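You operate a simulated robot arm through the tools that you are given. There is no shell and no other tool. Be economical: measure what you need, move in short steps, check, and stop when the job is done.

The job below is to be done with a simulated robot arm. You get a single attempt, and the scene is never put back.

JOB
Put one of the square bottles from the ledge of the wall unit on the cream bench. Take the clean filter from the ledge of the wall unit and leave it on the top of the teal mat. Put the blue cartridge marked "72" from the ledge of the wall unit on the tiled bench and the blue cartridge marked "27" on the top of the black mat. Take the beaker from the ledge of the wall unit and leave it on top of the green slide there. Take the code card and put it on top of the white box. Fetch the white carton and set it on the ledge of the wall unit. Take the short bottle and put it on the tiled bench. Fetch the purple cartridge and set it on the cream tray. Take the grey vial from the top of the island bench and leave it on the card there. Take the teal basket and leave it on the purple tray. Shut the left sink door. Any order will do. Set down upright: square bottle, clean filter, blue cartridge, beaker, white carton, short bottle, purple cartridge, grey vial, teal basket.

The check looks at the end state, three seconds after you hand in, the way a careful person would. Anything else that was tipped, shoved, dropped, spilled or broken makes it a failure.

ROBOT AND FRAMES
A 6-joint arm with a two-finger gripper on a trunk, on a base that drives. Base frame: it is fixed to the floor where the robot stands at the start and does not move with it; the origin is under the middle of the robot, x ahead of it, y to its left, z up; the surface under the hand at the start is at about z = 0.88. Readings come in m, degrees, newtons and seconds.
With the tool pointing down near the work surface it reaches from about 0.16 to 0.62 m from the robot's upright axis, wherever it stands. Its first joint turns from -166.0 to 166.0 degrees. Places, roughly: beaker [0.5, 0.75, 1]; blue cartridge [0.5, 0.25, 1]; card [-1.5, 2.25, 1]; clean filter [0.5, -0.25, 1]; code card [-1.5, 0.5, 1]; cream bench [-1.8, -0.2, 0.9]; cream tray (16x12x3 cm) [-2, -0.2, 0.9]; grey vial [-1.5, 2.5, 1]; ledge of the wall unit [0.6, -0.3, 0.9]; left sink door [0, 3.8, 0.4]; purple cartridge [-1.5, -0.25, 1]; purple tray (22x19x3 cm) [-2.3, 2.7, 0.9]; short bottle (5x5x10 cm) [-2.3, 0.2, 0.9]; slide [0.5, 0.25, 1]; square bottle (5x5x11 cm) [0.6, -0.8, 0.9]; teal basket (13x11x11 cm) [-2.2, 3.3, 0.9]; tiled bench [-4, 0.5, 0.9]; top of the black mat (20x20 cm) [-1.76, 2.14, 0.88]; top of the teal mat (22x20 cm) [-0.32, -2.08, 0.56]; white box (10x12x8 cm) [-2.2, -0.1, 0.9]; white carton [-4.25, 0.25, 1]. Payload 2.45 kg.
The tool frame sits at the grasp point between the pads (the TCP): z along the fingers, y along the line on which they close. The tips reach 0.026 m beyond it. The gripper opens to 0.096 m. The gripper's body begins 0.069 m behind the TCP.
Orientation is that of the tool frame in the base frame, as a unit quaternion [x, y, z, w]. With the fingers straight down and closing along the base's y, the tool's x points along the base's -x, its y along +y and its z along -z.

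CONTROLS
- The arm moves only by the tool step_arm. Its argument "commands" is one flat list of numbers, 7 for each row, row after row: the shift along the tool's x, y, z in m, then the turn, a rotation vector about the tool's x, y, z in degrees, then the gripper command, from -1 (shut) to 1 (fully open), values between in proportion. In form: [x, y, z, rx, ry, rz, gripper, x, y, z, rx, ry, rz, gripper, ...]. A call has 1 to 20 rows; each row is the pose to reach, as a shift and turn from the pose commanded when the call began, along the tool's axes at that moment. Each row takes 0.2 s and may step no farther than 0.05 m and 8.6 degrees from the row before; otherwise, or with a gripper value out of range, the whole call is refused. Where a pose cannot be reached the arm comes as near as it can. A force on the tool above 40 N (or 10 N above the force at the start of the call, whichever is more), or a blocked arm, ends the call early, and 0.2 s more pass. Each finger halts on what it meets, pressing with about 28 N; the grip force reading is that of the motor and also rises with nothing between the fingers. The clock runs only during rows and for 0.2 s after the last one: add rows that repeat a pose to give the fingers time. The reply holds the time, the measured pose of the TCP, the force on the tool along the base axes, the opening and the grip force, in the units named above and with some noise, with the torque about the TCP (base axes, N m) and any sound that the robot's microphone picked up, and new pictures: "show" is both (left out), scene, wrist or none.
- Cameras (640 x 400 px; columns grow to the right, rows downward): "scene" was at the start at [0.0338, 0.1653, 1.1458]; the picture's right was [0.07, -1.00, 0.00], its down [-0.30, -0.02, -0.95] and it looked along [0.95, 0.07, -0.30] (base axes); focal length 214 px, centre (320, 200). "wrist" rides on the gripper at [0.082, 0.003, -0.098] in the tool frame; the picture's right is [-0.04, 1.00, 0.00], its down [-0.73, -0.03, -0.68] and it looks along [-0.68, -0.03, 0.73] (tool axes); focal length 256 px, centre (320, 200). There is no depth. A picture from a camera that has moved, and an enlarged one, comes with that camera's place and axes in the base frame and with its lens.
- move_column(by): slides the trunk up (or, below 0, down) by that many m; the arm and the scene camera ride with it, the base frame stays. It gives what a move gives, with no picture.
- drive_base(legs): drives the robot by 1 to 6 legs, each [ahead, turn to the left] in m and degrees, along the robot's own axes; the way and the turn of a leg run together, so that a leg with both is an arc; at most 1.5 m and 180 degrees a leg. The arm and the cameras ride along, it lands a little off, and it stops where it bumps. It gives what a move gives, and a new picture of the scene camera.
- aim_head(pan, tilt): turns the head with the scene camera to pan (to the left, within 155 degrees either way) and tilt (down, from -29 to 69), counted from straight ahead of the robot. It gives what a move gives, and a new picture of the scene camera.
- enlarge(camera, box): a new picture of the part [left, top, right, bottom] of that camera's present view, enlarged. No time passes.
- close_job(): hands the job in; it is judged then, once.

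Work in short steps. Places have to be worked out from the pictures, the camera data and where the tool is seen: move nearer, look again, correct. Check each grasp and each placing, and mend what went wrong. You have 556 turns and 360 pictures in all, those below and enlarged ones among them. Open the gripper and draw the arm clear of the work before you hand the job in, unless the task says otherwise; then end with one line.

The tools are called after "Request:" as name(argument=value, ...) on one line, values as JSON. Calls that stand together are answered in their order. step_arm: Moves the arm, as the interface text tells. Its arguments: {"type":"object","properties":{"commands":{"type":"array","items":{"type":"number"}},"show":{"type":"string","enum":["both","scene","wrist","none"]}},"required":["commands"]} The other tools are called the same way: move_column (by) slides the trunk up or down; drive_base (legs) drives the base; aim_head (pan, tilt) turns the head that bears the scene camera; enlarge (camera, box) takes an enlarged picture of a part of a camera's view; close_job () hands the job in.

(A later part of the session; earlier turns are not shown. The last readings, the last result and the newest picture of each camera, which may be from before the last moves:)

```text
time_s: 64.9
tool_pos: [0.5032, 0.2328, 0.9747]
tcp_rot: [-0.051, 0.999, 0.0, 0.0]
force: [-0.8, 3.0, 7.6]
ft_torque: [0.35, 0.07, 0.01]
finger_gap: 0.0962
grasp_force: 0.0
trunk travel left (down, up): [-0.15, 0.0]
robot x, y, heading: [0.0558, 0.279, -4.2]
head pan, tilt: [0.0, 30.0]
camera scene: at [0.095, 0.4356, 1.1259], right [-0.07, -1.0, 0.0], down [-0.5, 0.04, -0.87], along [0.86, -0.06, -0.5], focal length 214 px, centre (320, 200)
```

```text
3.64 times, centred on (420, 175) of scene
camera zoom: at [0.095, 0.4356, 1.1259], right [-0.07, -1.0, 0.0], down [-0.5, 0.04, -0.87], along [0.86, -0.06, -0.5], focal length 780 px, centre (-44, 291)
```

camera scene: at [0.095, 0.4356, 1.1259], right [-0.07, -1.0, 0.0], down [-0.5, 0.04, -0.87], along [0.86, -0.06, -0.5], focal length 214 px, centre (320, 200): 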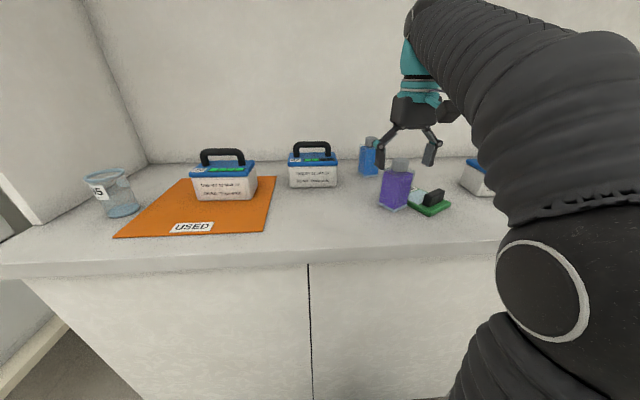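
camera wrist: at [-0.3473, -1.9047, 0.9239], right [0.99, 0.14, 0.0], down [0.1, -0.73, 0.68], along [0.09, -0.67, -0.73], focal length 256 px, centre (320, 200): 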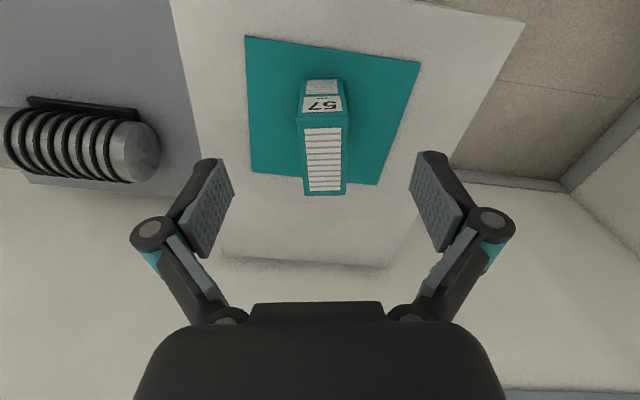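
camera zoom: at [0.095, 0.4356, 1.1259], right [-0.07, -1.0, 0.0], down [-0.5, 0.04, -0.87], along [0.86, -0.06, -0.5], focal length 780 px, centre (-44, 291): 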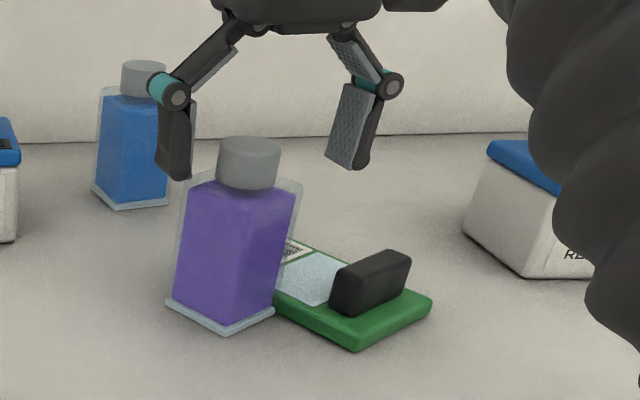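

The bottle is still upright but was pushed against the slide, which shifted too (I'll restore it). I'll ease left to relieve contact and centre the fingers on the bottle's cap.

Request:
step_arm(commands=[0, 0.008, 0, 0, 0, 0, 1, 0.01, 0.014, 0, 0, 0, 0, 1, 0.02, 0.014, 0, 0, 0, 0, 1], show="both")

```text
time_s: 65.7
tool_pos: [0.4805, 0.2455, 0.9749]
tcp_rot: [-0.052, 0.999, 0.0, 0.001]
force: [0.3, 0.0, 0.8]
ft_torque: [0.02, 0.03, 0.02]
finger_gap: 0.0959
grasp_force: 0.0
trunk travel left (down, up): [-0.15, 0.0]
robot x, y, heading: [0.0509, 0.2806, -4.2]
head pan, tilt: [0.0, 30.0]
camera scene: at [0.0954, 0.4355, 1.126], right [-0.07, -1.0, 0.0], down [-0.5, 0.04, -0.87], along [0.86, -0.06, -0.5], focal length 214 px, centre (320, 200)
camera wrist: at [0.3993, 0.2401, 1.0741], right [-0.06, 1.0, 0.0], down [0.73, 0.05, 0.68], along [0.68, 0.04, -0.73], focal length 256 px, centre (320, 200)
```

scene: 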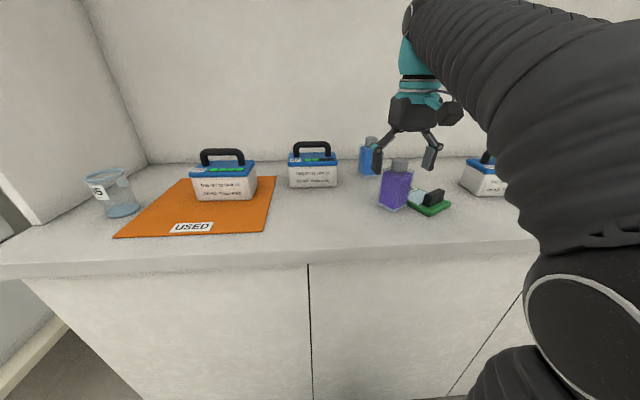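
wrist: 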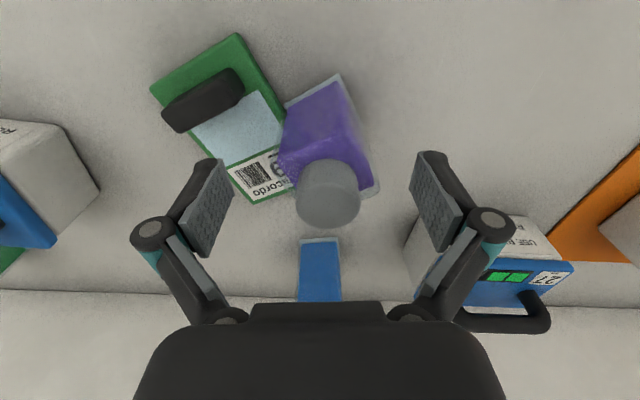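

Contact force is gone. The bottle is at about (0.486,0.247), its faces turned about 30°, so I'll rotate the gripper +24° to match and lower a little.

Request:
step_arm(commands=[-0.002, 0, 0, 0, 0, -8, 1, -0.004, 0.0015, 0, 0, 0, -16, 1, -0.005, 0.002, 0, 0, 0, -24, 1, -0.005, 0.002, 0.02, 0, 0, -24, 1], show="wrist")

```text
time_s: 66.7
tool_pos: [0.4868, 0.2474, 0.954]
tcp_rot: [-0.258, 0.966, 0.0, 0.0]
force: [0.4, 0.1, -0.3]
ft_torque: [0.03, -0.01, 0.0]
finger_gap: 0.0959
grasp_force: 0.2
trunk travel left (down, up): [-0.15, 0.0]
robot x, y, heading: [0.0526, 0.2791, -4.2]
head pan, tilt: [0.0, 30.0]
camera wrist: at [0.4138, 0.2092, 1.0541], right [-0.47, 0.89, 0.0], down [0.65, 0.34, 0.68], along [0.6, 0.32, -0.73], focal length 256 px, centre (320, 200)
```

wrist: 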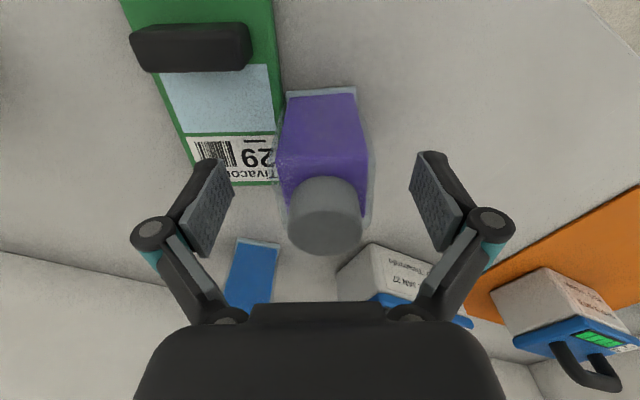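

Nicely aligned. Close the grip.

Request:
step_arm(commands=[0, 0, 0, 0, 0, 0, 0, 0, 0, 0, 0, 0, 0, -1, 0, 0, 0, 0, 0, 0, -1, 0, 0, 0, 0, 0, 0, -1], show="wrist")

```text
time_s: 67.7
tool_pos: [0.4859, 0.2468, 0.9544]
tcp_rot: [-0.258, 0.966, 0.0, -0.001]
force: [1.6, -0.9, 4.0]
ft_torque: [-0.05, 0.03, -0.05]
finger_gap: 0.0476
grasp_force: 27.8
trunk travel left (down, up): [-0.15, 0.0]
robot x, y, heading: [0.0554, 0.2791, -4.1]
head pan, tilt: [0.0, 30.0]
camera wrist: at [0.4136, 0.2093, 1.0543], right [-0.46, 0.89, 0.0], down [0.65, 0.34, 0.68], along [0.6, 0.31, -0.73], focal length 256 px, centre (320, 200)
```

wrist: 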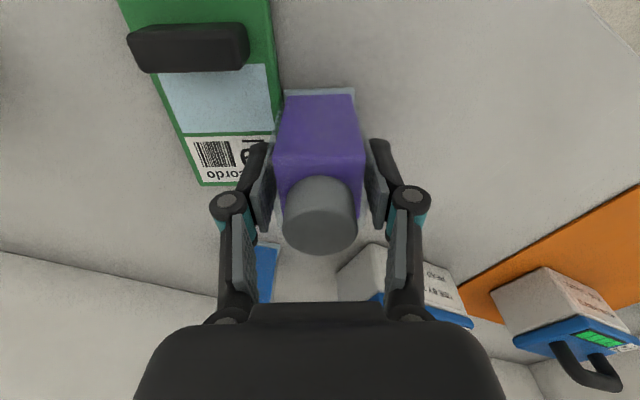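

Held. Lift, then retract away from the slide.

Request:
step_arm(commands=[0, 0, -0.018, 0, 0, 0, -1, 0.01, 0.015, -0.022, 0, 0, 0, -1, 0.04, 0.045, -0.035, 0, 0, 0, -1, 0.07, 0.07, -0.045, 0, 0, 0, -1, 0.105, 0.096, -0.045, 0, 0, 0, -1, 0.14, 0.115, -0.045, 0, 0, 0, -1], show="both")

```text
time_s: 69.1
tool_pos: [0.3117, 0.276, 0.9908]
tcp_rot: [-0.258, 0.966, 0.0, 0.002]
force: [0.4, 0.4, -2.1]
ft_torque: [-0.01, 0.07, -0.05]
finger_gap: 0.0474
grasp_force: 28.1
out of reach, approached as far as the arm can: row 6
trunk travel left (down, up): [-0.15, 0.0]
robot x, y, heading: [0.0523, 0.2802, -4.0]
head pan, tilt: [0.0, 30.0]
camera scene: at [0.0957, 0.4355, 1.126], right [-0.07, -1.0, 0.0], down [-0.5, 0.04, -0.87], along [0.86, -0.06, -0.5], focal length 214 px, centre (320, 200)
camera wrist: at [0.2381, 0.2384, 1.0901], right [-0.46, 0.89, 0.0], down [0.65, 0.34, 0.68], along [0.6, 0.31, -0.73], focal length 256 px, centre (320, 200)
```

scene: 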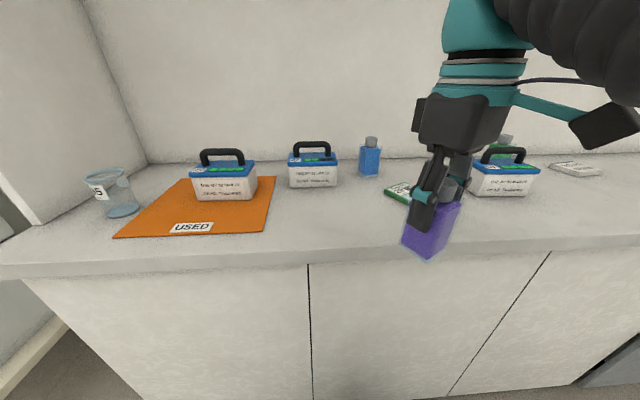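
wrist: 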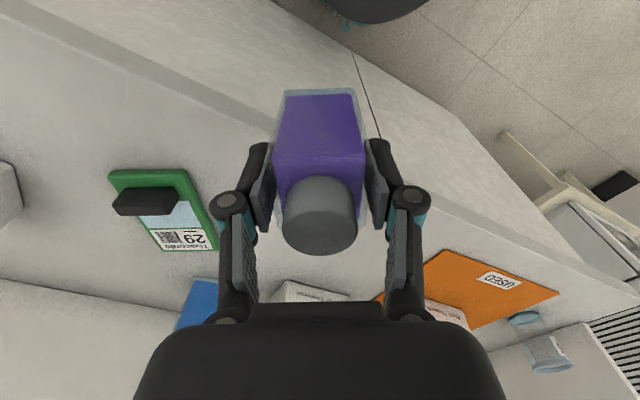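

Purple bottle held. Turn around and approach the cream bench.

Request:
drive_base(legs=[[0, -145.8], [0.65, 0], [0, -30]])

Request:
aim_head(pan=25, tilt=25)

```text
time_s: 80.2
tool_pos: [-0.7594, -0.0707, 0.9905]
tcp_rot: [0.955, 0.298, -0.001, -0.001]
force: [0.0, 0.0, -0.4]
ft_torque: [-0.03, 0.01, -0.01]
finger_gap: 0.0474
grasp_force: 27.9
trunk travel left (down, up): [-0.15, 0.0]
robot x, y, heading: [-0.4995, -0.0563, -179.2]
head pan, tilt: [0.0, 30.0]
camera scene: at [-0.5298, -0.2115, 1.126], right [-0.01, 1.0, 0.0], down [0.5, 0.01, -0.87], along [-0.87, -0.01, -0.5], focal length 214 px, centre (320, 200)
```

scene: 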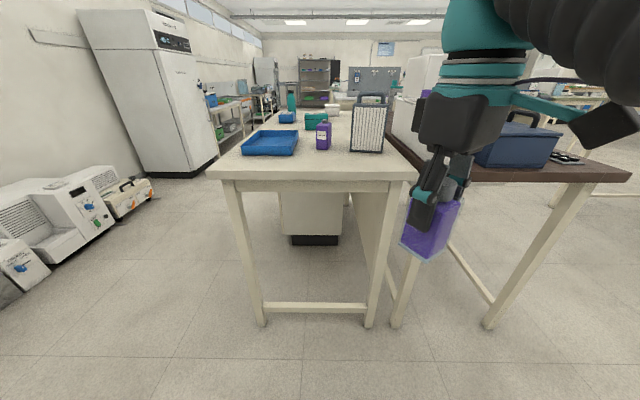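

```text
time_s: 81.0
tool_pos: [-0.7581, -0.071, 0.9908]
tcp_rot: [0.955, 0.298, -0.002, -0.001]
force: [-0.7, 0.4, -0.7]
ft_torque: [0.0, 0.02, 0.01]
finger_gap: 0.0472
grasp_force: 27.7
trunk travel left (down, up): [-0.15, 0.0]
robot x, y, heading: [-0.5045, -0.0526, -179.2]
head pan, tilt: [25.0, 25.0]
camera scene: at [-0.5224, -0.2503, 1.1339], right [-0.43, 0.9, 0.0], down [0.38, 0.18, -0.91], along [-0.82, -0.39, -0.42], focal length 214 px, centre (320, 200)
```

scene: 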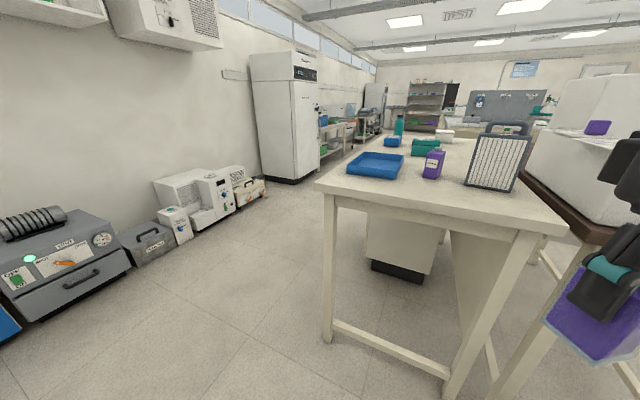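

Request:
enlarge(camera="scene", box=[320, 90, 560, 220])

```text
2.67 times, centred on (440, 155) of scene
camera zoom: at [-0.5224, -0.2503, 1.1339], right [-0.43, 0.9, 0.0], down [0.38, 0.18, -0.91], along [-0.82, -0.39, -0.42], focal length 572 px, centre (0, 320)
```

zoom: 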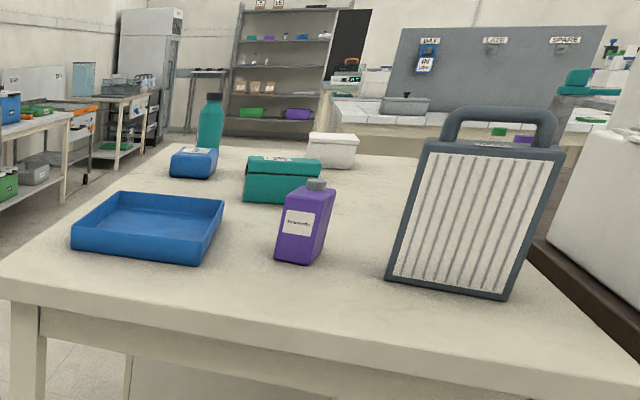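

Cream bench end is at x≈-1.1, y from -0.55 to 0.055. There is a free spot at (-1.2,-0.03). Drive 0.25 m closer.

Request:
drive_base(legs=[[0.25, 0]])

```text
time_s: 82.9
tool_pos: [-1.0108, -0.0762, 0.9909]
tcp_rot: [0.954, 0.3, -0.002, -0.001]
force: [-0.5, -0.7, -1.2]
ft_torque: [0.01, 0.03, 0.02]
finger_gap: 0.0474
grasp_force: 27.8
trunk travel left (down, up): [-0.15, 0.0]
robot x, y, heading: [-0.7544, -0.056, -179.0]
head pan, tilt: [25.0, 25.0]
camera scene: at [-0.7732, -0.254, 1.1339], right [-0.44, 0.9, 0.0], down [0.38, 0.18, -0.91], along [-0.82, -0.4, -0.42], focal length 214 px, centre (320, 200)
```

scene: 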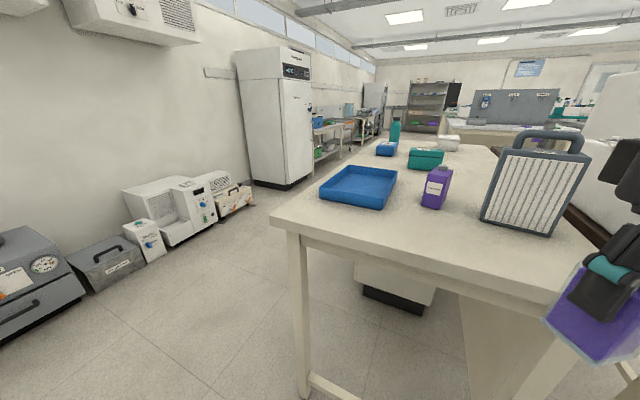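

Request:
step_arm(commands=[-0.033, -0.034, 0, 0, 0, 0, -1, -0.066, -0.068, 0, 0, 0, 0, -1, -0.1, -0.102, 0, 0, 0, 0, -1, -0.134, -0.137, 0.0, 0, 0, 0, -1, -0.134, -0.137, 0.015, 0, 0, 0, -1, -0.134, -0.137, 0.025, 0, 0, 0, -1], show="both")

```text
time_s: 84.3
tool_pos: [-1.2017, -0.0414, 0.9665]
tcp_rot: [0.954, 0.3, -0.003, -0.002]
force: [0.1, -0.1, -1.1]
ft_torque: [0.0, -0.04, 0.05]
finger_gap: 0.0472
grasp_force: 28.0
trunk travel left (down, up): [-0.15, 0.0]
robot x, y, heading: [-0.7534, -0.0583, -179.0]
head pan, tilt: [25.0, 25.0]
camera scene: at [-0.7733, -0.2539, 1.1339], right [-0.44, 0.9, 0.0], down [0.38, 0.18, -0.91], along [-0.82, -0.4, -0.42], focal length 214 px, centre (320, 200)
camera wrist: at [-1.1318, 0.0039, 1.0666], right [0.54, -0.84, 0.0], down [-0.62, -0.4, 0.68], along [-0.58, -0.37, -0.73], focal length 256 px, centre (320, 200)
```

scene: 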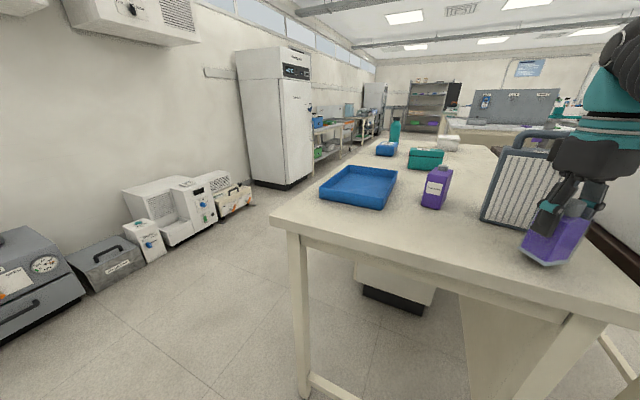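
wrist: 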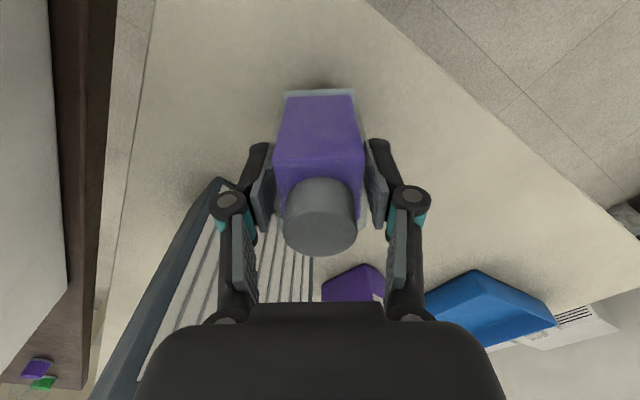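

Lower slowly to contact.

Request:
step_arm(commands=[0, 0, 0.004, 0, 0, 0, -1, 0, 0, 0.008, 0, 0, 0, -1, 0, 0, 0.011, 0, 0, 0, -1, 0, 0, 0.013, 0, 0, 0, -1], show="none")

```text
time_s: 85.3
tool_pos: [-1.1994, -0.0396, 0.9542]
tcp_rot: [0.954, 0.3, -0.003, 0.0]
force: [-3.6, -0.8, 6.8]
ft_torque: [-0.08, -0.1, -0.01]
finger_gap: 0.0476
grasp_force: 27.8
trunk travel left (down, up): [-0.15, 0.0]
robot x, y, heading: [-0.753, -0.0565, -179.0]
head pan, tilt: [25.0, 25.0]
```

Contact at 0.954. Open and back off along the finger plane.

Request:
step_arm(commands=[0, 0, 0, 0, 0, 0, 0, 0, 0, 0, 0, 0, 0, 1, 0, 0, 0, 0, 0, 0, 1, 0, 0, 0, 0, 0, 0, 1, 0.04, 0, 0, 0, 0, 0, 1, 0.08, 0, -0.01, 0, 0, 0, 1, 0.12, 0, -0.02, 0, 0, 0, 1], show="both")

```text
time_s: 86.9
tool_pos: [-1.1001, 0.0299, 0.9724]
tcp_rot: [0.954, 0.299, -0.001, 0.0]
force: [-0.3, 1.4, -0.1]
ft_torque: [0.0, -0.05, -0.03]
finger_gap: 0.096
grasp_force: 0.0
trunk travel left (down, up): [-0.15, 0.0]
robot x, y, heading: [-0.7535, -0.057, -179.1]
head pan, tilt: [25.0, 25.0]
camera scene: at [-0.7736, -0.2539, 1.1339], right [-0.44, 0.9, 0.0], down [0.38, 0.18, -0.91], along [-0.82, -0.4, -0.42], focal length 214 px, centre (320, 200)
camera wrist: at [-1.0308, 0.0739, 1.0725], right [0.54, -0.84, 0.0], down [-0.62, -0.39, 0.68], along [-0.58, -0.37, -0.73], focal length 256 px, centre (320, 200)
```

scene: 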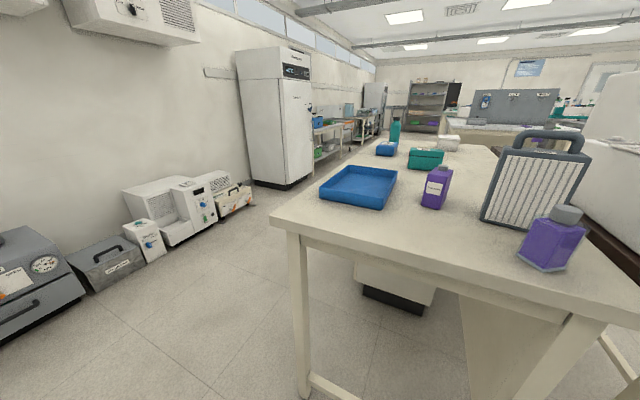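
wrist: 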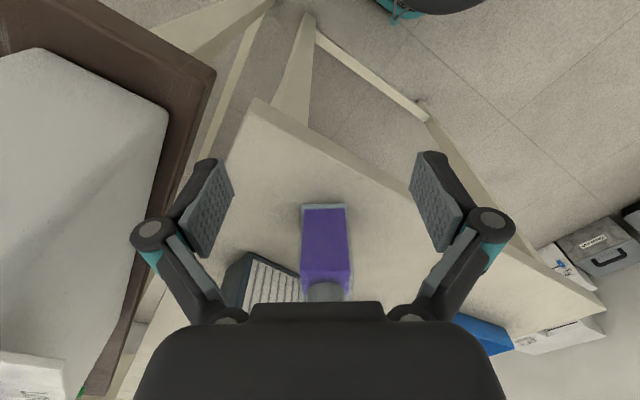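

Bottle stands. I'll examine the bench items from here.

Request:
enlarge(camera="scene", box=[350, 110, 490, 210])

Request:
aim_head(pan=-30, tilt=20)

```text
4.00 times, centred on (420, 160) of scene
camera zoom: at [-0.7736, -0.2539, 1.1339], right [-0.44, 0.9, 0.0], down [0.38, 0.18, -0.91], along [-0.82, -0.4, -0.42], focal length 858 px, centre (-80, 360)
```

zoom: 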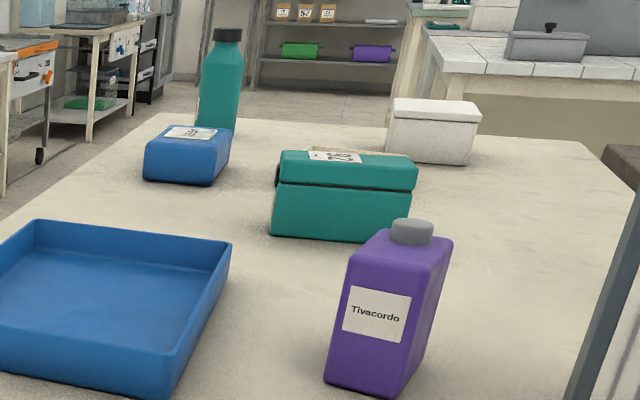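

```text
time_s: 88.1
tool_pos: [-1.1002, 0.0301, 0.9738]
tcp_rot: [0.954, 0.301, -0.001, -0.001]
force: [0.0, 0.3, 0.2]
ft_torque: [-0.02, -0.03, 0.0]
finger_gap: 0.0959
grasp_force: 0.2
trunk travel left (down, up): [-0.15, 0.0]
robot x, y, heading: [-0.7563, -0.0588, -179.4]
head pan, tilt: [-30.0, 20.0]
camera scene: at [-0.7717, -0.1685, 1.142], right [0.49, 0.87, 0.0], down [0.3, -0.17, -0.94], along [-0.82, 0.46, -0.34], focal length 214 px, centre (320, 200)
```

scene: 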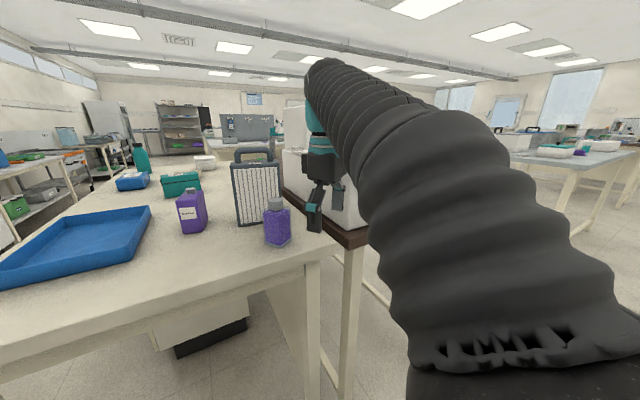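

Now go back to the ledge. First retract the arm properly close to the body.

Request:
step_arm(commands=[0.033, 0.023, 0, 0, 0, 0, 1, 0.066, 0.046, 0, 0, 0, 0, 1], show="none")

```text
time_s: 88.7
tool_pos: [-1.0196, 0.0275, 0.9733]
tcp_rot: [0.954, 0.3, -0.002, 0.0]
force: [0.0, 0.4, -0.1]
ft_torque: [-0.01, 0.0, -0.01]
finger_gap: 0.0961
grasp_force: 0.1
trunk travel left (down, up): [-0.15, 0.0]
robot x, y, heading: [-0.7523, -0.0542, -179.0]
head pan, tilt: [-30.0, 20.0]
```

Request:
drive_base(legs=[[0, -156], [0.85, 0], [0, -25]])

Request:
aim_head(pan=0, tilt=30)

```text
time_s: 100.8
tool_pos: [0.273, 0.2668, 0.9728]
tcp_rot: [-0.316, 0.949, -0.001, 0.002]
force: [0.3, -0.5, -0.9]
ft_torque: [-0.02, 0.0, 0.0]
finger_gap: 0.0961
grasp_force: 0.1
trunk travel left (down, up): [-0.15, 0.0]
robot x, y, heading: [0.0048, 0.3436, 2.7]
head pan, tilt: [-30.0, 20.0]
camera scene: at [0.021, 0.4555, 1.142], right [-0.46, -0.89, 0.0], down [-0.3, 0.16, -0.94], along [0.84, -0.43, -0.34], focal length 214 px, centre (320, 200)
```

scene: 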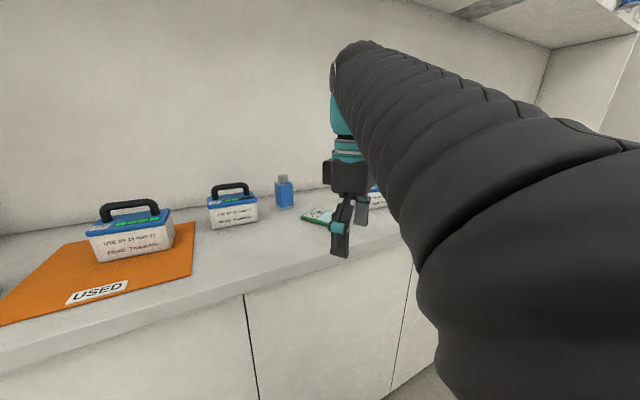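

```text
time_s: 101.8
tool_pos: [0.2733, 0.2673, 0.972]
tcp_rot: [-0.315, 0.949, -0.001, 0.002]
force: [-0.8, -0.4, 0.2]
ft_torque: [0.01, 0.0, -0.01]
finger_gap: 0.0958
grasp_force: 0.1
trunk travel left (down, up): [-0.15, 0.0]
robot x, y, heading: [0.0049, 0.3443, 3.1]
head pan, tilt: [0.0, 30.0]
camera scene: at [0.0285, 0.5025, 1.126], right [0.05, -1.0, 0.0], down [-0.5, -0.02, -0.87], along [0.87, 0.04, -0.5], focal length 214 px, centre (320, 200)
```

scene: 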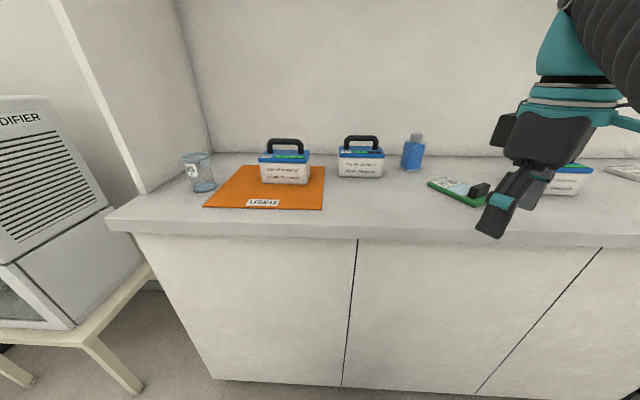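

Move the wrist over the displaced slide for a precise look.

Request:
step_arm(commands=[-0.012, -0.036, 0, 0, 0, 0, 1, -0.025, -0.073, 0, 0, 0, 0, 1, -0.037, -0.109, 0, 0, 0, 0, 1, -0.05, -0.146, 0, 0, 0, 0, 1], show="both")

```text
time_s: 102.8
tool_pos: [0.4, 0.1776, 0.9726]
tcp_rot: [-0.315, 0.949, -0.002, 0.002]
force: [0.0, 0.4, 0.6]
ft_torque: [-0.03, -0.08, -0.01]
finger_gap: 0.0961
grasp_force: 0.1
trunk travel left (down, up): [-0.15, 0.0]
robot x, y, heading: [0.003, 0.3428, 2.8]
head pan, tilt: [0.0, 30.0]
camera scene: at [0.028, 0.5027, 1.1259], right [0.05, -1.0, 0.0], down [-0.5, -0.03, -0.87], along [0.87, 0.04, -0.5], focal length 214 px, centre (320, 200)
camera wrist: at [0.3328, 0.1342, 1.0727], right [-0.57, 0.82, 0.0], down [0.6, 0.42, 0.68], along [0.56, 0.38, -0.73], focal length 256 px, centre (320, 200)
```

scene: 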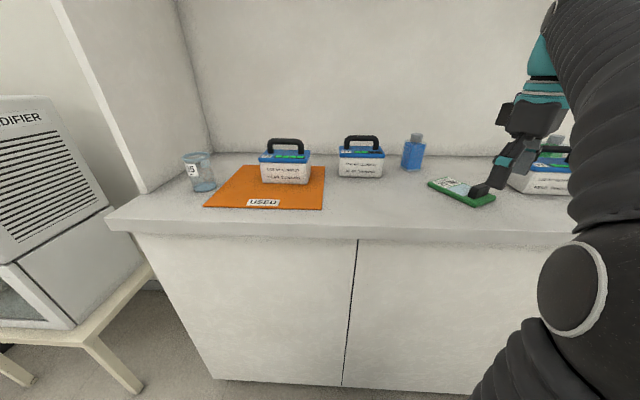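
wrist: 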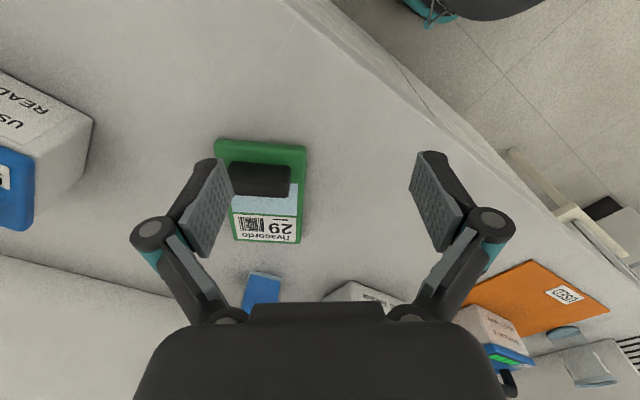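

Slide is now at (0.504,0.186) at 29°. It originally lay at (0.497,0.237) at 12°. I'll grip its handle and put it back.

Request:
step_arm(commands=[-0.024, -0.025, 0, 0, 0, 4, 1, -0.048, -0.049, 0, 0, 0, 7.7, 1, -0.048, -0.049, 0.03, 0, 0, 7.7, 1, -0.048, -0.049, 0.043, 0, 0, 7.7, 1], show="wrist")

```text
time_s: 103.8
tool_pos: [0.4706, 0.1673, 0.9301]
tcp_rot: [-0.251, 0.968, -0.001, 0.003]
force: [0.8, -0.9, -0.5]
ft_torque: [0.02, 0.02, 0.01]
finger_gap: 0.0961
grasp_force: 0.0
trunk travel left (down, up): [-0.15, 0.0]
robot x, y, heading: [0.0041, 0.3384, 2.7]
head pan, tilt: [0.0, 30.0]
camera wrist: at [0.3961, 0.1332, 1.0299], right [-0.45, 0.89, 0.0], down [0.65, 0.33, 0.68], along [0.61, 0.31, -0.73], focal length 256 px, centre (320, 200)
```

wrist: 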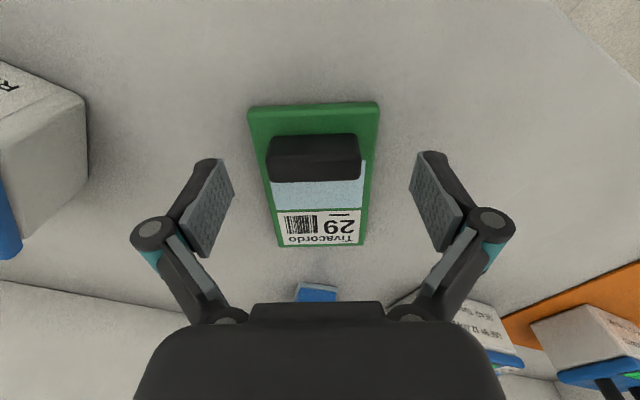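

Handle is centred. Lower gently and close.

Request:
step_arm(commands=[0, -0.001, 0.005, 0, 0, 0, 1, 0, -0.001, 0.008, 0, 0, 0, 1, 0, -0.001, 0.008, 0, 0, 0, 0, 0, -0.001, 0.008, 0, 0, 0, -1, 0, -0.001, 0.008, 0, 0, 0, -1, 0, -0.001, 0.008, 0, 0, 0, -1], show="wrist")

```text
time_s: 105.2
tool_pos: [0.4683, 0.1693, 0.9232]
tcp_rot: [-0.251, 0.968, 0.0, 0.003]
force: [0.5, -0.7, 3.6]
ft_torque: [0.05, 0.01, -0.11]
finger_gap: 0.0515
grasp_force: 27.5
trunk travel left (down, up): [-0.15, 0.0]
robot x, y, heading: [0.007, 0.3411, 2.8]
head pan, tilt: [0.0, 30.0]
camera wrist: at [0.3962, 0.1324, 1.0226], right [-0.45, 0.89, 0.0], down [0.65, 0.33, 0.68], along [0.61, 0.31, -0.73], focal length 256 px, centre (320, 200)
```

wrist: 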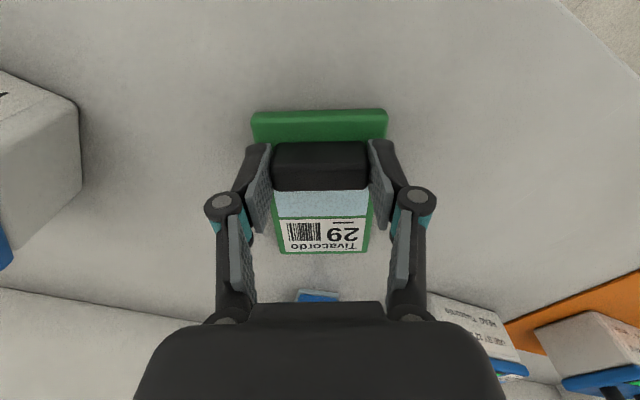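

Request:
step_arm(commands=[0, 0, -0.012, 0, 0, 0, -1, -0.006, 0.02, -0.012, 0, 0, 6, -1, -0.012, 0.04, -0.012, 0, 0, 12, -1, -0.0173, 0.0575, -0.012, 0, 0, 17, -1, -0.0173, 0.0575, -0.012, 0, 0, 17, -1], show="none")

Request:
step_arm(commands=[0, 0, 0.006, 0, 0, 0, -1, 0, 0, 0.01, 0, 0, 0, -1, 0, 0, 0.012, 0, 0, 0, -1], show="wrist")

```text
time_s: 106.4
tool_pos: [0.4556, 0.2272, 0.9344]
tcp_rot: [-0.104, 0.995, 0.0, 0.002]
force: [-0.5, 0.4, -1.3]
ft_torque: [0.0, 0.02, 0.0]
finger_gap: 0.0512
grasp_force: 28.1
trunk travel left (down, up): [-0.15, 0.0]
robot x, y, heading: [0.005, 0.3387, 2.8]
head pan, tilt: [0.0, 30.0]
```

```text
time_s: 107.2
tool_pos: [0.4565, 0.2263, 0.9232]
tcp_rot: [-0.106, 0.994, -0.001, 0.003]
force: [0.1, 0.7, -1.4]
ft_torque: [0.01, 0.01, 0.01]
finger_gap: 0.0514
grasp_force: 28.1
trunk travel left (down, up): [-0.15, 0.0]
robot x, y, heading: [0.0043, 0.3463, 2.8]
head pan, tilt: [0.0, 30.0]
camera wrist: at [0.3752, 0.2136, 1.0226], right [-0.17, 0.99, 0.0], down [0.72, 0.12, 0.68], along [0.67, 0.12, -0.73], focal length 256 px, centre (320, 200)
```

wrist: 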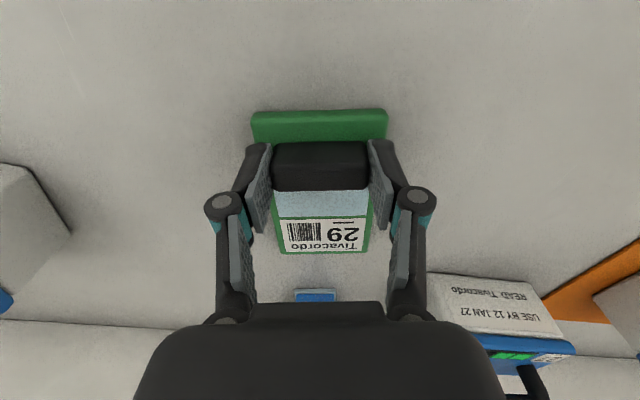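

Touch down another 1 mm, open, and lift off.

Request:
step_arm(commands=[0, 0, 0.001, 0, 0, 0, -1, 0, 0, 0.001, 0, 0, 0, 0, 0, 0, 0.001, 0, 0, 0, 1, 0, 0, 0.001, 0, 0, 0, 1, 0, 0, -0.03, 0, 0, 0, 1, 0.0, 0, -0.05, 0, 0, 0, 1, 0.04, 0, -0.055, 0, 0, 0, 1], show="wrist")

```text
time_s: 108.8
tool_pos: [0.417, 0.2191, 0.9783]
tcp_rot: [-0.105, 0.994, 0.0, 0.002]
force: [0.1, 0.2, -0.3]
ft_torque: [0.0, 0.0, -0.02]
finger_gap: 0.0961
grasp_force: 0.1
trunk travel left (down, up): [-0.15, 0.0]
robot x, y, heading: [0.006, 0.3388, 3.0]
head pan, tilt: [0.0, 30.0]
camera wrist: at [0.3366, 0.2064, 1.0778], right [-0.17, 0.99, 0.0], down [0.72, 0.12, 0.68], along [0.67, 0.12, -0.73], focal length 256 px, centre (320, 200)
```

wrist: 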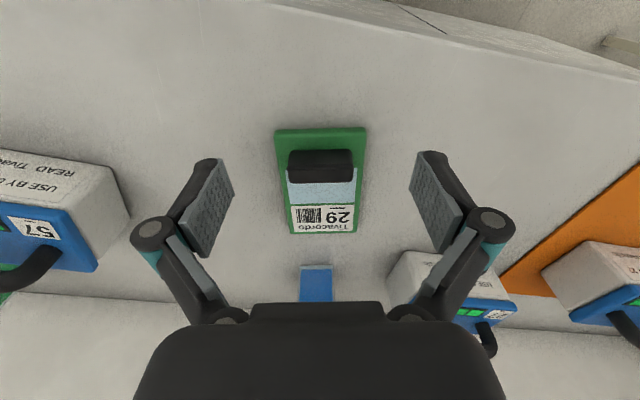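

The slide is back at its original pose (0.496,0.237). Next is the beaker, so retract the arm and shift the base 0.19 m left.

Request:
step_arm(commands=[0.026, 0.0375, 0, 0, 0, 0, 1, 0.052, 0.075, 0, 0, 0, 0, 1, 0.078, 0.1125, 0, 0, 0, 0, 1, 0.104, 0.15, 0, 0, 0, 0, 1], show="none")

```text
time_s: 109.8
tool_pos: [0.2828, 0.3452, 0.9751]
tcp_rot: [-0.105, 0.995, 0.001, 0.002]
force: [1.5, 0.1, 0.4]
ft_torque: [-0.01, 0.06, 0.01]
finger_gap: 0.0961
grasp_force: 0.1
trunk travel left (down, up): [-0.15, 0.0]
robot x, y, heading: [0.0089, 0.3434, 2.6]
head pan, tilt: [0.0, 30.0]
```

Request:
drive_base(legs=[[0, 87], [0.19, 0], [0, -90]])

Request:
enlarge(camera="scene", box=[150, 100, 390, 240])

```text
time_s: 118.9
tool_pos: [0.2848, 0.5151, 0.9759]
tcp_rot: [-0.071, 0.997, -0.002, 0.003]
force: [-0.3, -0.1, 0.0]
ft_torque: [0.03, 0.02, 0.0]
finger_gap: 0.0959
grasp_force: 0.0
trunk travel left (down, up): [-0.15, 0.0]
robot x, y, heading: [0.0079, 0.5304, -1.1]
head pan, tilt: [0.0, 30.0]
camera scene: at [0.0414, 0.6903, 1.126], right [-0.02, -1.0, 0.0], down [-0.5, 0.01, -0.87], along [0.87, -0.02, -0.5], focal length 214 px, centre (320, 200)
```

scene: 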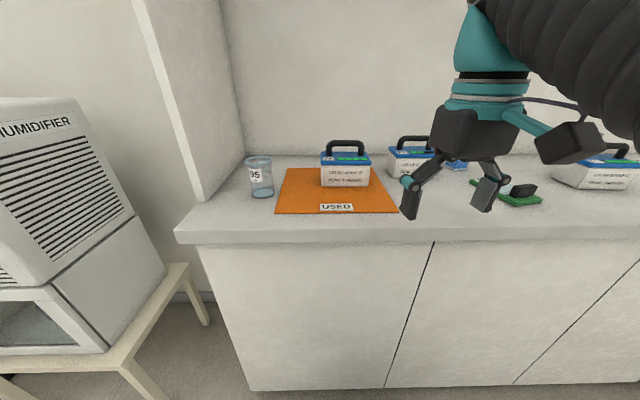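

```text
2.67 times, centred on (270, 170) of scene
camera zoom: at [0.0414, 0.6903, 1.126], right [-0.02, -1.0, 0.0], down [-0.5, 0.01, -0.87], along [0.87, -0.02, -0.5], focal length 572 px, centre (453, 280)
```

zoom: 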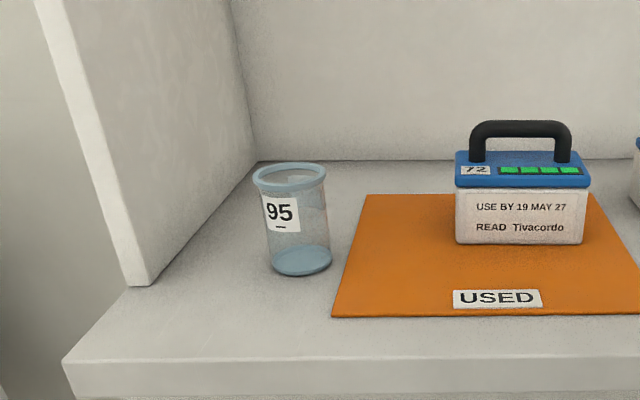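

The second cartridge reads "72". The beaker is at (0.505,0.817), with a 6.3 cm rim and 8.2 cm height. Line up in front of it.

Request:
step_arm(commands=[-0.01, 0.045, 0, 0, 0, 0, 1, -0.025, 0.09, 0, 0, 0, 0, 1, -0.045, 0.135, 0.01, 0, 0, 0, 1, -0.065, 0.178, 0.02, 0, 0, 0, 1, -0.09, 0.22, 0.03, 0, 0, 0, 1, -0.115, 0.25, 0.041, 0, 0, 0, 1, -0.1405, 0.268, 0.046, 0, 0, 0, 1], show="wrist")

```text
refused: row 3 steps farther than a row can; nothing moved
```

Request:
step_arm(commands=[-0.01, 0.04, 0, 0, 0, 0, 1, -0.025, 0.08, 0, 0, 0, 0, 1, -0.04, 0.12, 0.008, 0, 0, 0, 1, -0.06, 0.16, 0.016, 0, 0, 0, 1, -0.08, 0.2, 0.024, 0, 0, 0, 1, -0.105, 0.235, 0.035, 0, 0, 0, 1, -0.1405, 0.268, 0.041, 0, 0, 0, 1], show="wrist")

```text
time_s: 120.5
tool_pos: [0.3859, 0.8006, 0.9356]
tcp_rot: [-0.071, 0.997, 0.001, 0.003]
force: [-0.5, 0.3, 0.7]
ft_torque: [0.06, -0.08, 0.0]
finger_gap: 0.0962
grasp_force: 0.0
trunk travel left (down, up): [-0.15, 0.0]
robot x, y, heading: [0.0043, 0.5341, -1.3]
head pan, tilt: [0.0, 30.0]
camera wrist: at [0.3031, 0.7921, 1.0348], right [-0.1, 0.99, 0.0], down [0.73, 0.07, 0.68], along [0.68, 0.07, -0.73], focal length 256 px, centre (320, 200)
```

wrist: 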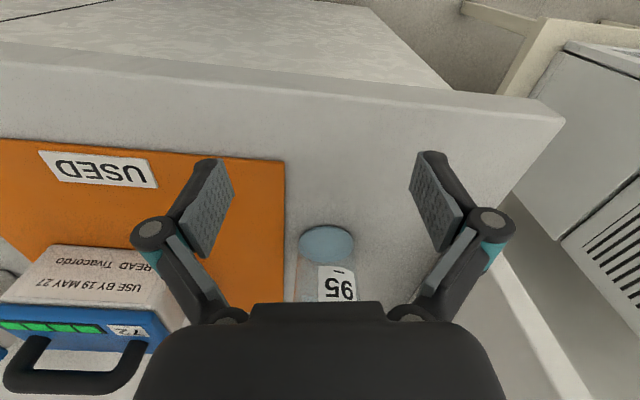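

Request:
step_arm(commands=[-0.04, 0.001, 0.004, 0, 0, 0, 1, -0.08, 0.002, 0.008, 0, 0, 0, 1, -0.119, 0.002, 0.01, 0, 0, 0, 1, -0.119, 0.002, 0.01, 0, 0, 0, 1], show="wrist")

```text
time_s: 121.5
tool_pos: [0.503, 0.8188, 0.9258]
tcp_rot: [-0.07, 0.998, 0.0, 0.003]
force: [0.3, 0.5, -0.2]
ft_torque: [0.04, 0.02, 0.03]
finger_gap: 0.0959
grasp_force: 0.1
trunk travel left (down, up): [-0.15, 0.0]
robot x, y, heading: [0.0101, 0.5287, -1.0]
head pan, tilt: [0.0, 30.0]
camera wrist: at [0.4202, 0.812, 1.025], right [-0.1, 0.99, 0.0], down [0.73, 0.07, 0.68], along [0.68, 0.07, -0.73], focal length 256 px, centre (320, 200)
```

wrist: 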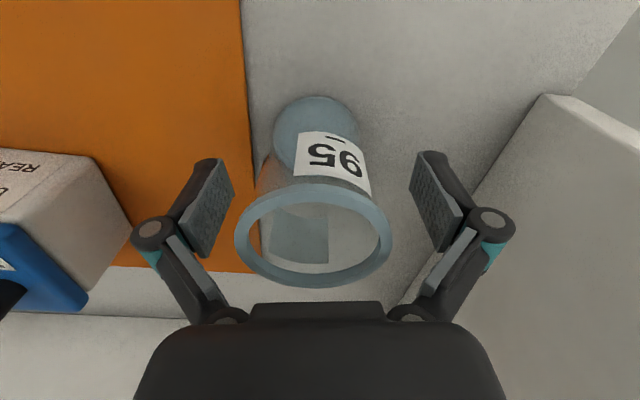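

Request:
step_arm(commands=[0, 0, 0, 0, 0, 0, 0.3, 0, 0, 0, 0, 0, 0, -1, 0, 0, 0, 0, 0, 0, -1, 0, 0, 0, 0, 0, 0, -1], show="wrist")

```text
time_s: 122.5
tool_pos: [0.5024, 0.8195, 0.9265]
tcp_rot: [-0.07, 0.998, 0.0, 0.003]
force: [-0.1, 0.6, 2.4]
ft_torque: [0.03, 0.06, -0.01]
finger_gap: 0.0565
grasp_force: 27.9
trunk travel left (down, up): [-0.15, 0.0]
robot x, y, heading: [0.0073, 0.5304, -1.4]
head pan, tilt: [0.0, 30.0]
camera wrist: at [0.42, 0.812, 1.0252], right [-0.1, 0.99, 0.0], down [0.73, 0.07, 0.68], along [0.68, 0.07, -0.73], focal length 256 px, centre (320, 200)
```

wrist: 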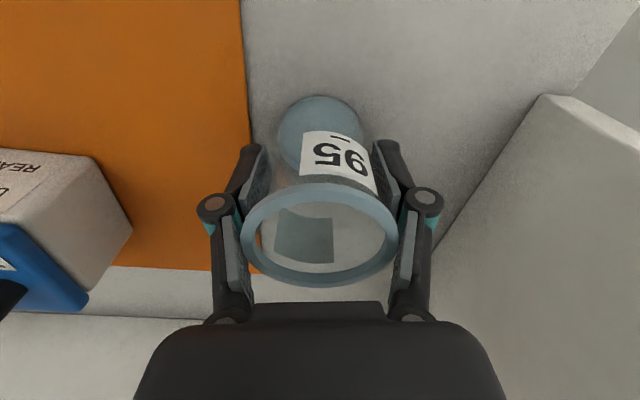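

Beaker gripped. Lift, carry it around the front of the cartridges, and stop beside the slide.

Request:
step_arm(commands=[0, 0, -0.02, 0, 0, 0, -1, 0.03, 0.004, -0.028, 0, 0, 0, -1, 0.0645, -0.0234, -0.03, 0, 0, 0, -1, 0.099, -0.0508, -0.034, 0, 0, 0, -1, 0.1335, -0.0782, -0.037, 0, 0, 0, -1, 0.168, -0.1056, -0.04, 0, 0, 0, -1, 0.2025, -0.133, -0.042, 0, 0, 0, -1, 0.213, -0.1718, -0.045, 0, 0, 0, -1, 0.2236, -0.2106, -0.045, 0, 0, 0, -1, 0.2342, -0.2494, -0.045, 0, 0, 0, -1, 0.245, -0.288, -0.045, 0, 0, 0, -1, 0.2365, -0.3229, -0.045, 0, 0, 0, -1, 0.228, -0.3578, -0.045, 0, 0, 0, -1, 0.2195, -0.3926, -0.045, 0, 0, 0, -1, 0.186, -0.4174, -0.042, 0, 0, 0, -1, 0.1525, -0.4422, -0.037, 0, 0, 0, -1, 0.119, -0.467, -0.034, 0, 0, 0, -1], show="both")

```text
time_s: 126.1
tool_pos: [0.4507, 0.3393, 0.9612]
tcp_rot: [-0.071, 0.997, 0.0, 0.003]
force: [-0.6, 0.9, 0.2]
ft_torque: [-0.07, -0.05, 0.04]
finger_gap: 0.0561
grasp_force: 28.1
trunk travel left (down, up): [-0.15, 0.0]
robot x, y, heading: [0.0097, 0.5358, -1.2]
head pan, tilt: [0.0, 30.0]
camera scene: at [0.041, 0.6904, 1.1259], right [-0.02, -1.0, 0.0], down [-0.5, 0.01, -0.87], along [0.87, -0.02, -0.5], focal length 214 px, centre (320, 200)
camera wrist: at [0.3673, 0.3314, 1.0599], right [-0.1, 0.99, 0.0], down [0.73, 0.08, 0.68], along [0.68, 0.07, -0.73], focal length 256 px, centre (320, 200)
```

scene: 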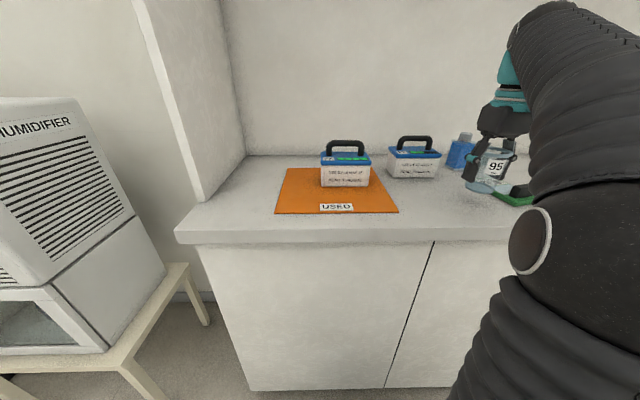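
wrist: 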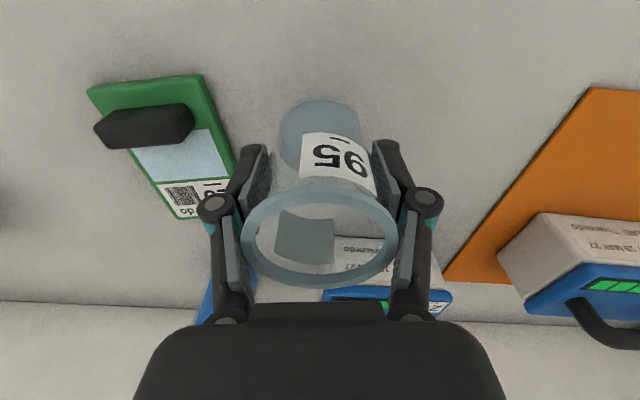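

Request:
step_arm(commands=[-0.012, -0.036, 0.001, 0, 0, 0, -1, -0.028, -0.072, 0.003, 0, 0, 0, -1, -0.0468, -0.107, 0.005, 0, 0, 0, -1, -0.0468, -0.107, 0.005, 0, 0, 0, -1], show="both")

```text
time_s: 127.1
tool_pos: [0.5138, 0.2415, 0.9553]
tcp_rot: [-0.071, 0.997, 0.0, 0.002]
force: [-0.7, -0.5, -0.5]
ft_torque: [-0.03, 0.0, -0.01]
finger_gap: 0.0563
grasp_force: 27.6
trunk travel left (down, up): [-0.15, 0.0]
robot x, y, heading: [0.0072, 0.5333, -1.1]
head pan, tilt: [0.0, 30.0]
camera scene: at [0.0414, 0.6901, 1.126], right [-0.02, -1.0, 0.0], down [-0.5, 0.01, -0.87], along [0.87, -0.02, -0.5], focal length 214 px, centre (320, 200)
camera wrist: at [0.4313, 0.2333, 1.0549], right [-0.1, 0.99, 0.0], down [0.73, 0.07, 0.68], along [0.68, 0.07, -0.73], focal length 256 px, centre (320, 200)
```

scene: 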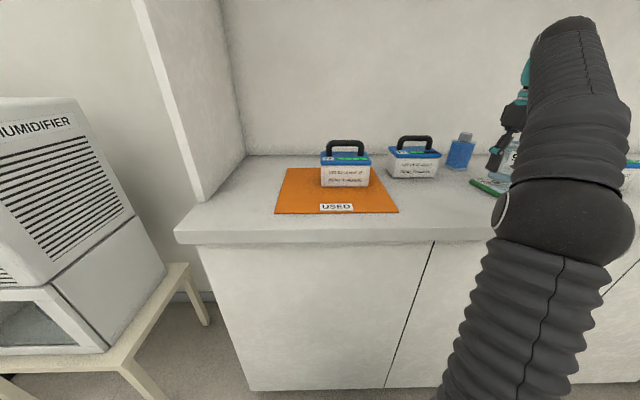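
wrist: 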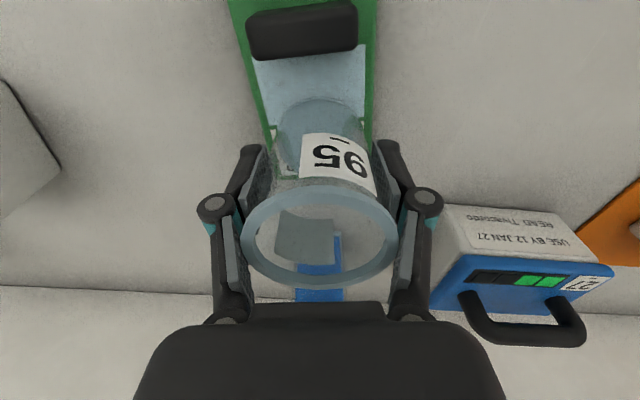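

Beaker is centred over the flat part of the slide. Lower to contact.

Request:
step_arm(commands=[0, 0, 0.004, 0, 0, 0, -1, 0, 0, 0.008, 0, 0, 0, -1, 0, 0, 0.011, 0, 0, 0, -1, 0, 0, 0.014, 0, 0, 0, -1], show="wrist")

```text
time_s: 128.1
tool_pos: [0.5121, 0.2406, 0.9421]
tcp_rot: [-0.07, 0.998, 0.0, 0.003]
force: [0.7, 0.3, -0.7]
ft_torque: [0.03, 0.01, 0.0]
finger_gap: 0.0565
grasp_force: 27.3
trunk travel left (down, up): [-0.15, 0.0]
robot x, y, heading: [0.0058, 0.5325, -1.1]
head pan, tilt: [0.0, 30.0]
camera wrist: at [0.4308, 0.2332, 1.0413], right [-0.1, 0.99, 0.0], down [0.73, 0.07, 0.68], along [0.68, 0.07, -0.73], focal length 256 px, centre (320, 200)
```

wrist: 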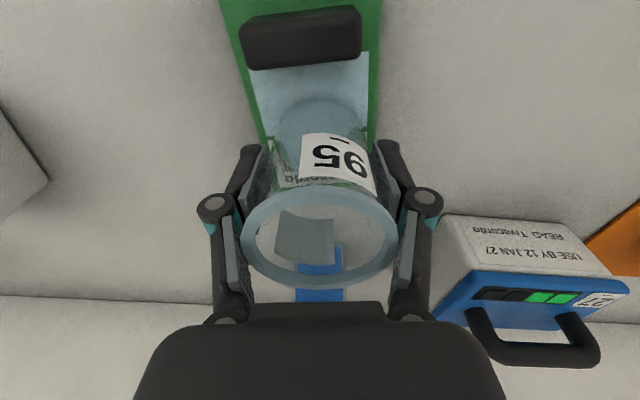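

Request:
step_arm(commands=[0, 0, 0.001, 0, 0, 0, -1, 0, 0, 0.002, 0, 0, 0, -1, 0, 0, 0.003, 0, 0, 0, -1, 0, 0, 0.004, 0, 0, 0, -1], show="none")

```text
time_s: 129.1
tool_pos: [0.5122, 0.2405, 0.9381]
tcp_rot: [-0.071, 0.997, -0.001, 0.003]
force: [-0.2, -0.7, -0.4]
ft_torque: [0.01, -0.01, 0.0]
finger_gap: 0.0561
grasp_force: 28.1
trunk travel left (down, up): [-0.15, 0.0]
robot x, y, heading: [0.0077, 0.5315, -1.2]
head pan, tilt: [0.0, 30.0]
```

Request:
step_arm(commands=[0, 0, 0.001, 0, 0, 0, -1, 0, 0, 0.002, 0, 0, 0, -1, 0, 0, 0.003, 0, 0, 0, -1, 0, 0, 0.004, 0, 0, 0, -1], show="none")

```text
time_s: 130.1
tool_pos: [0.512, 0.2413, 0.9357]
tcp_rot: [-0.07, 0.998, -0.001, 0.002]
force: [0.4, -0.9, 18.8]
ft_torque: [-0.03, 0.0, -0.14]
finger_gap: 0.056
grasp_force: 28.0
trunk travel left (down, up): [-0.15, 0.0]
robot x, y, heading: [0.0118, 0.5321, -1.1]
head pan, tilt: [0.0, 30.0]
```

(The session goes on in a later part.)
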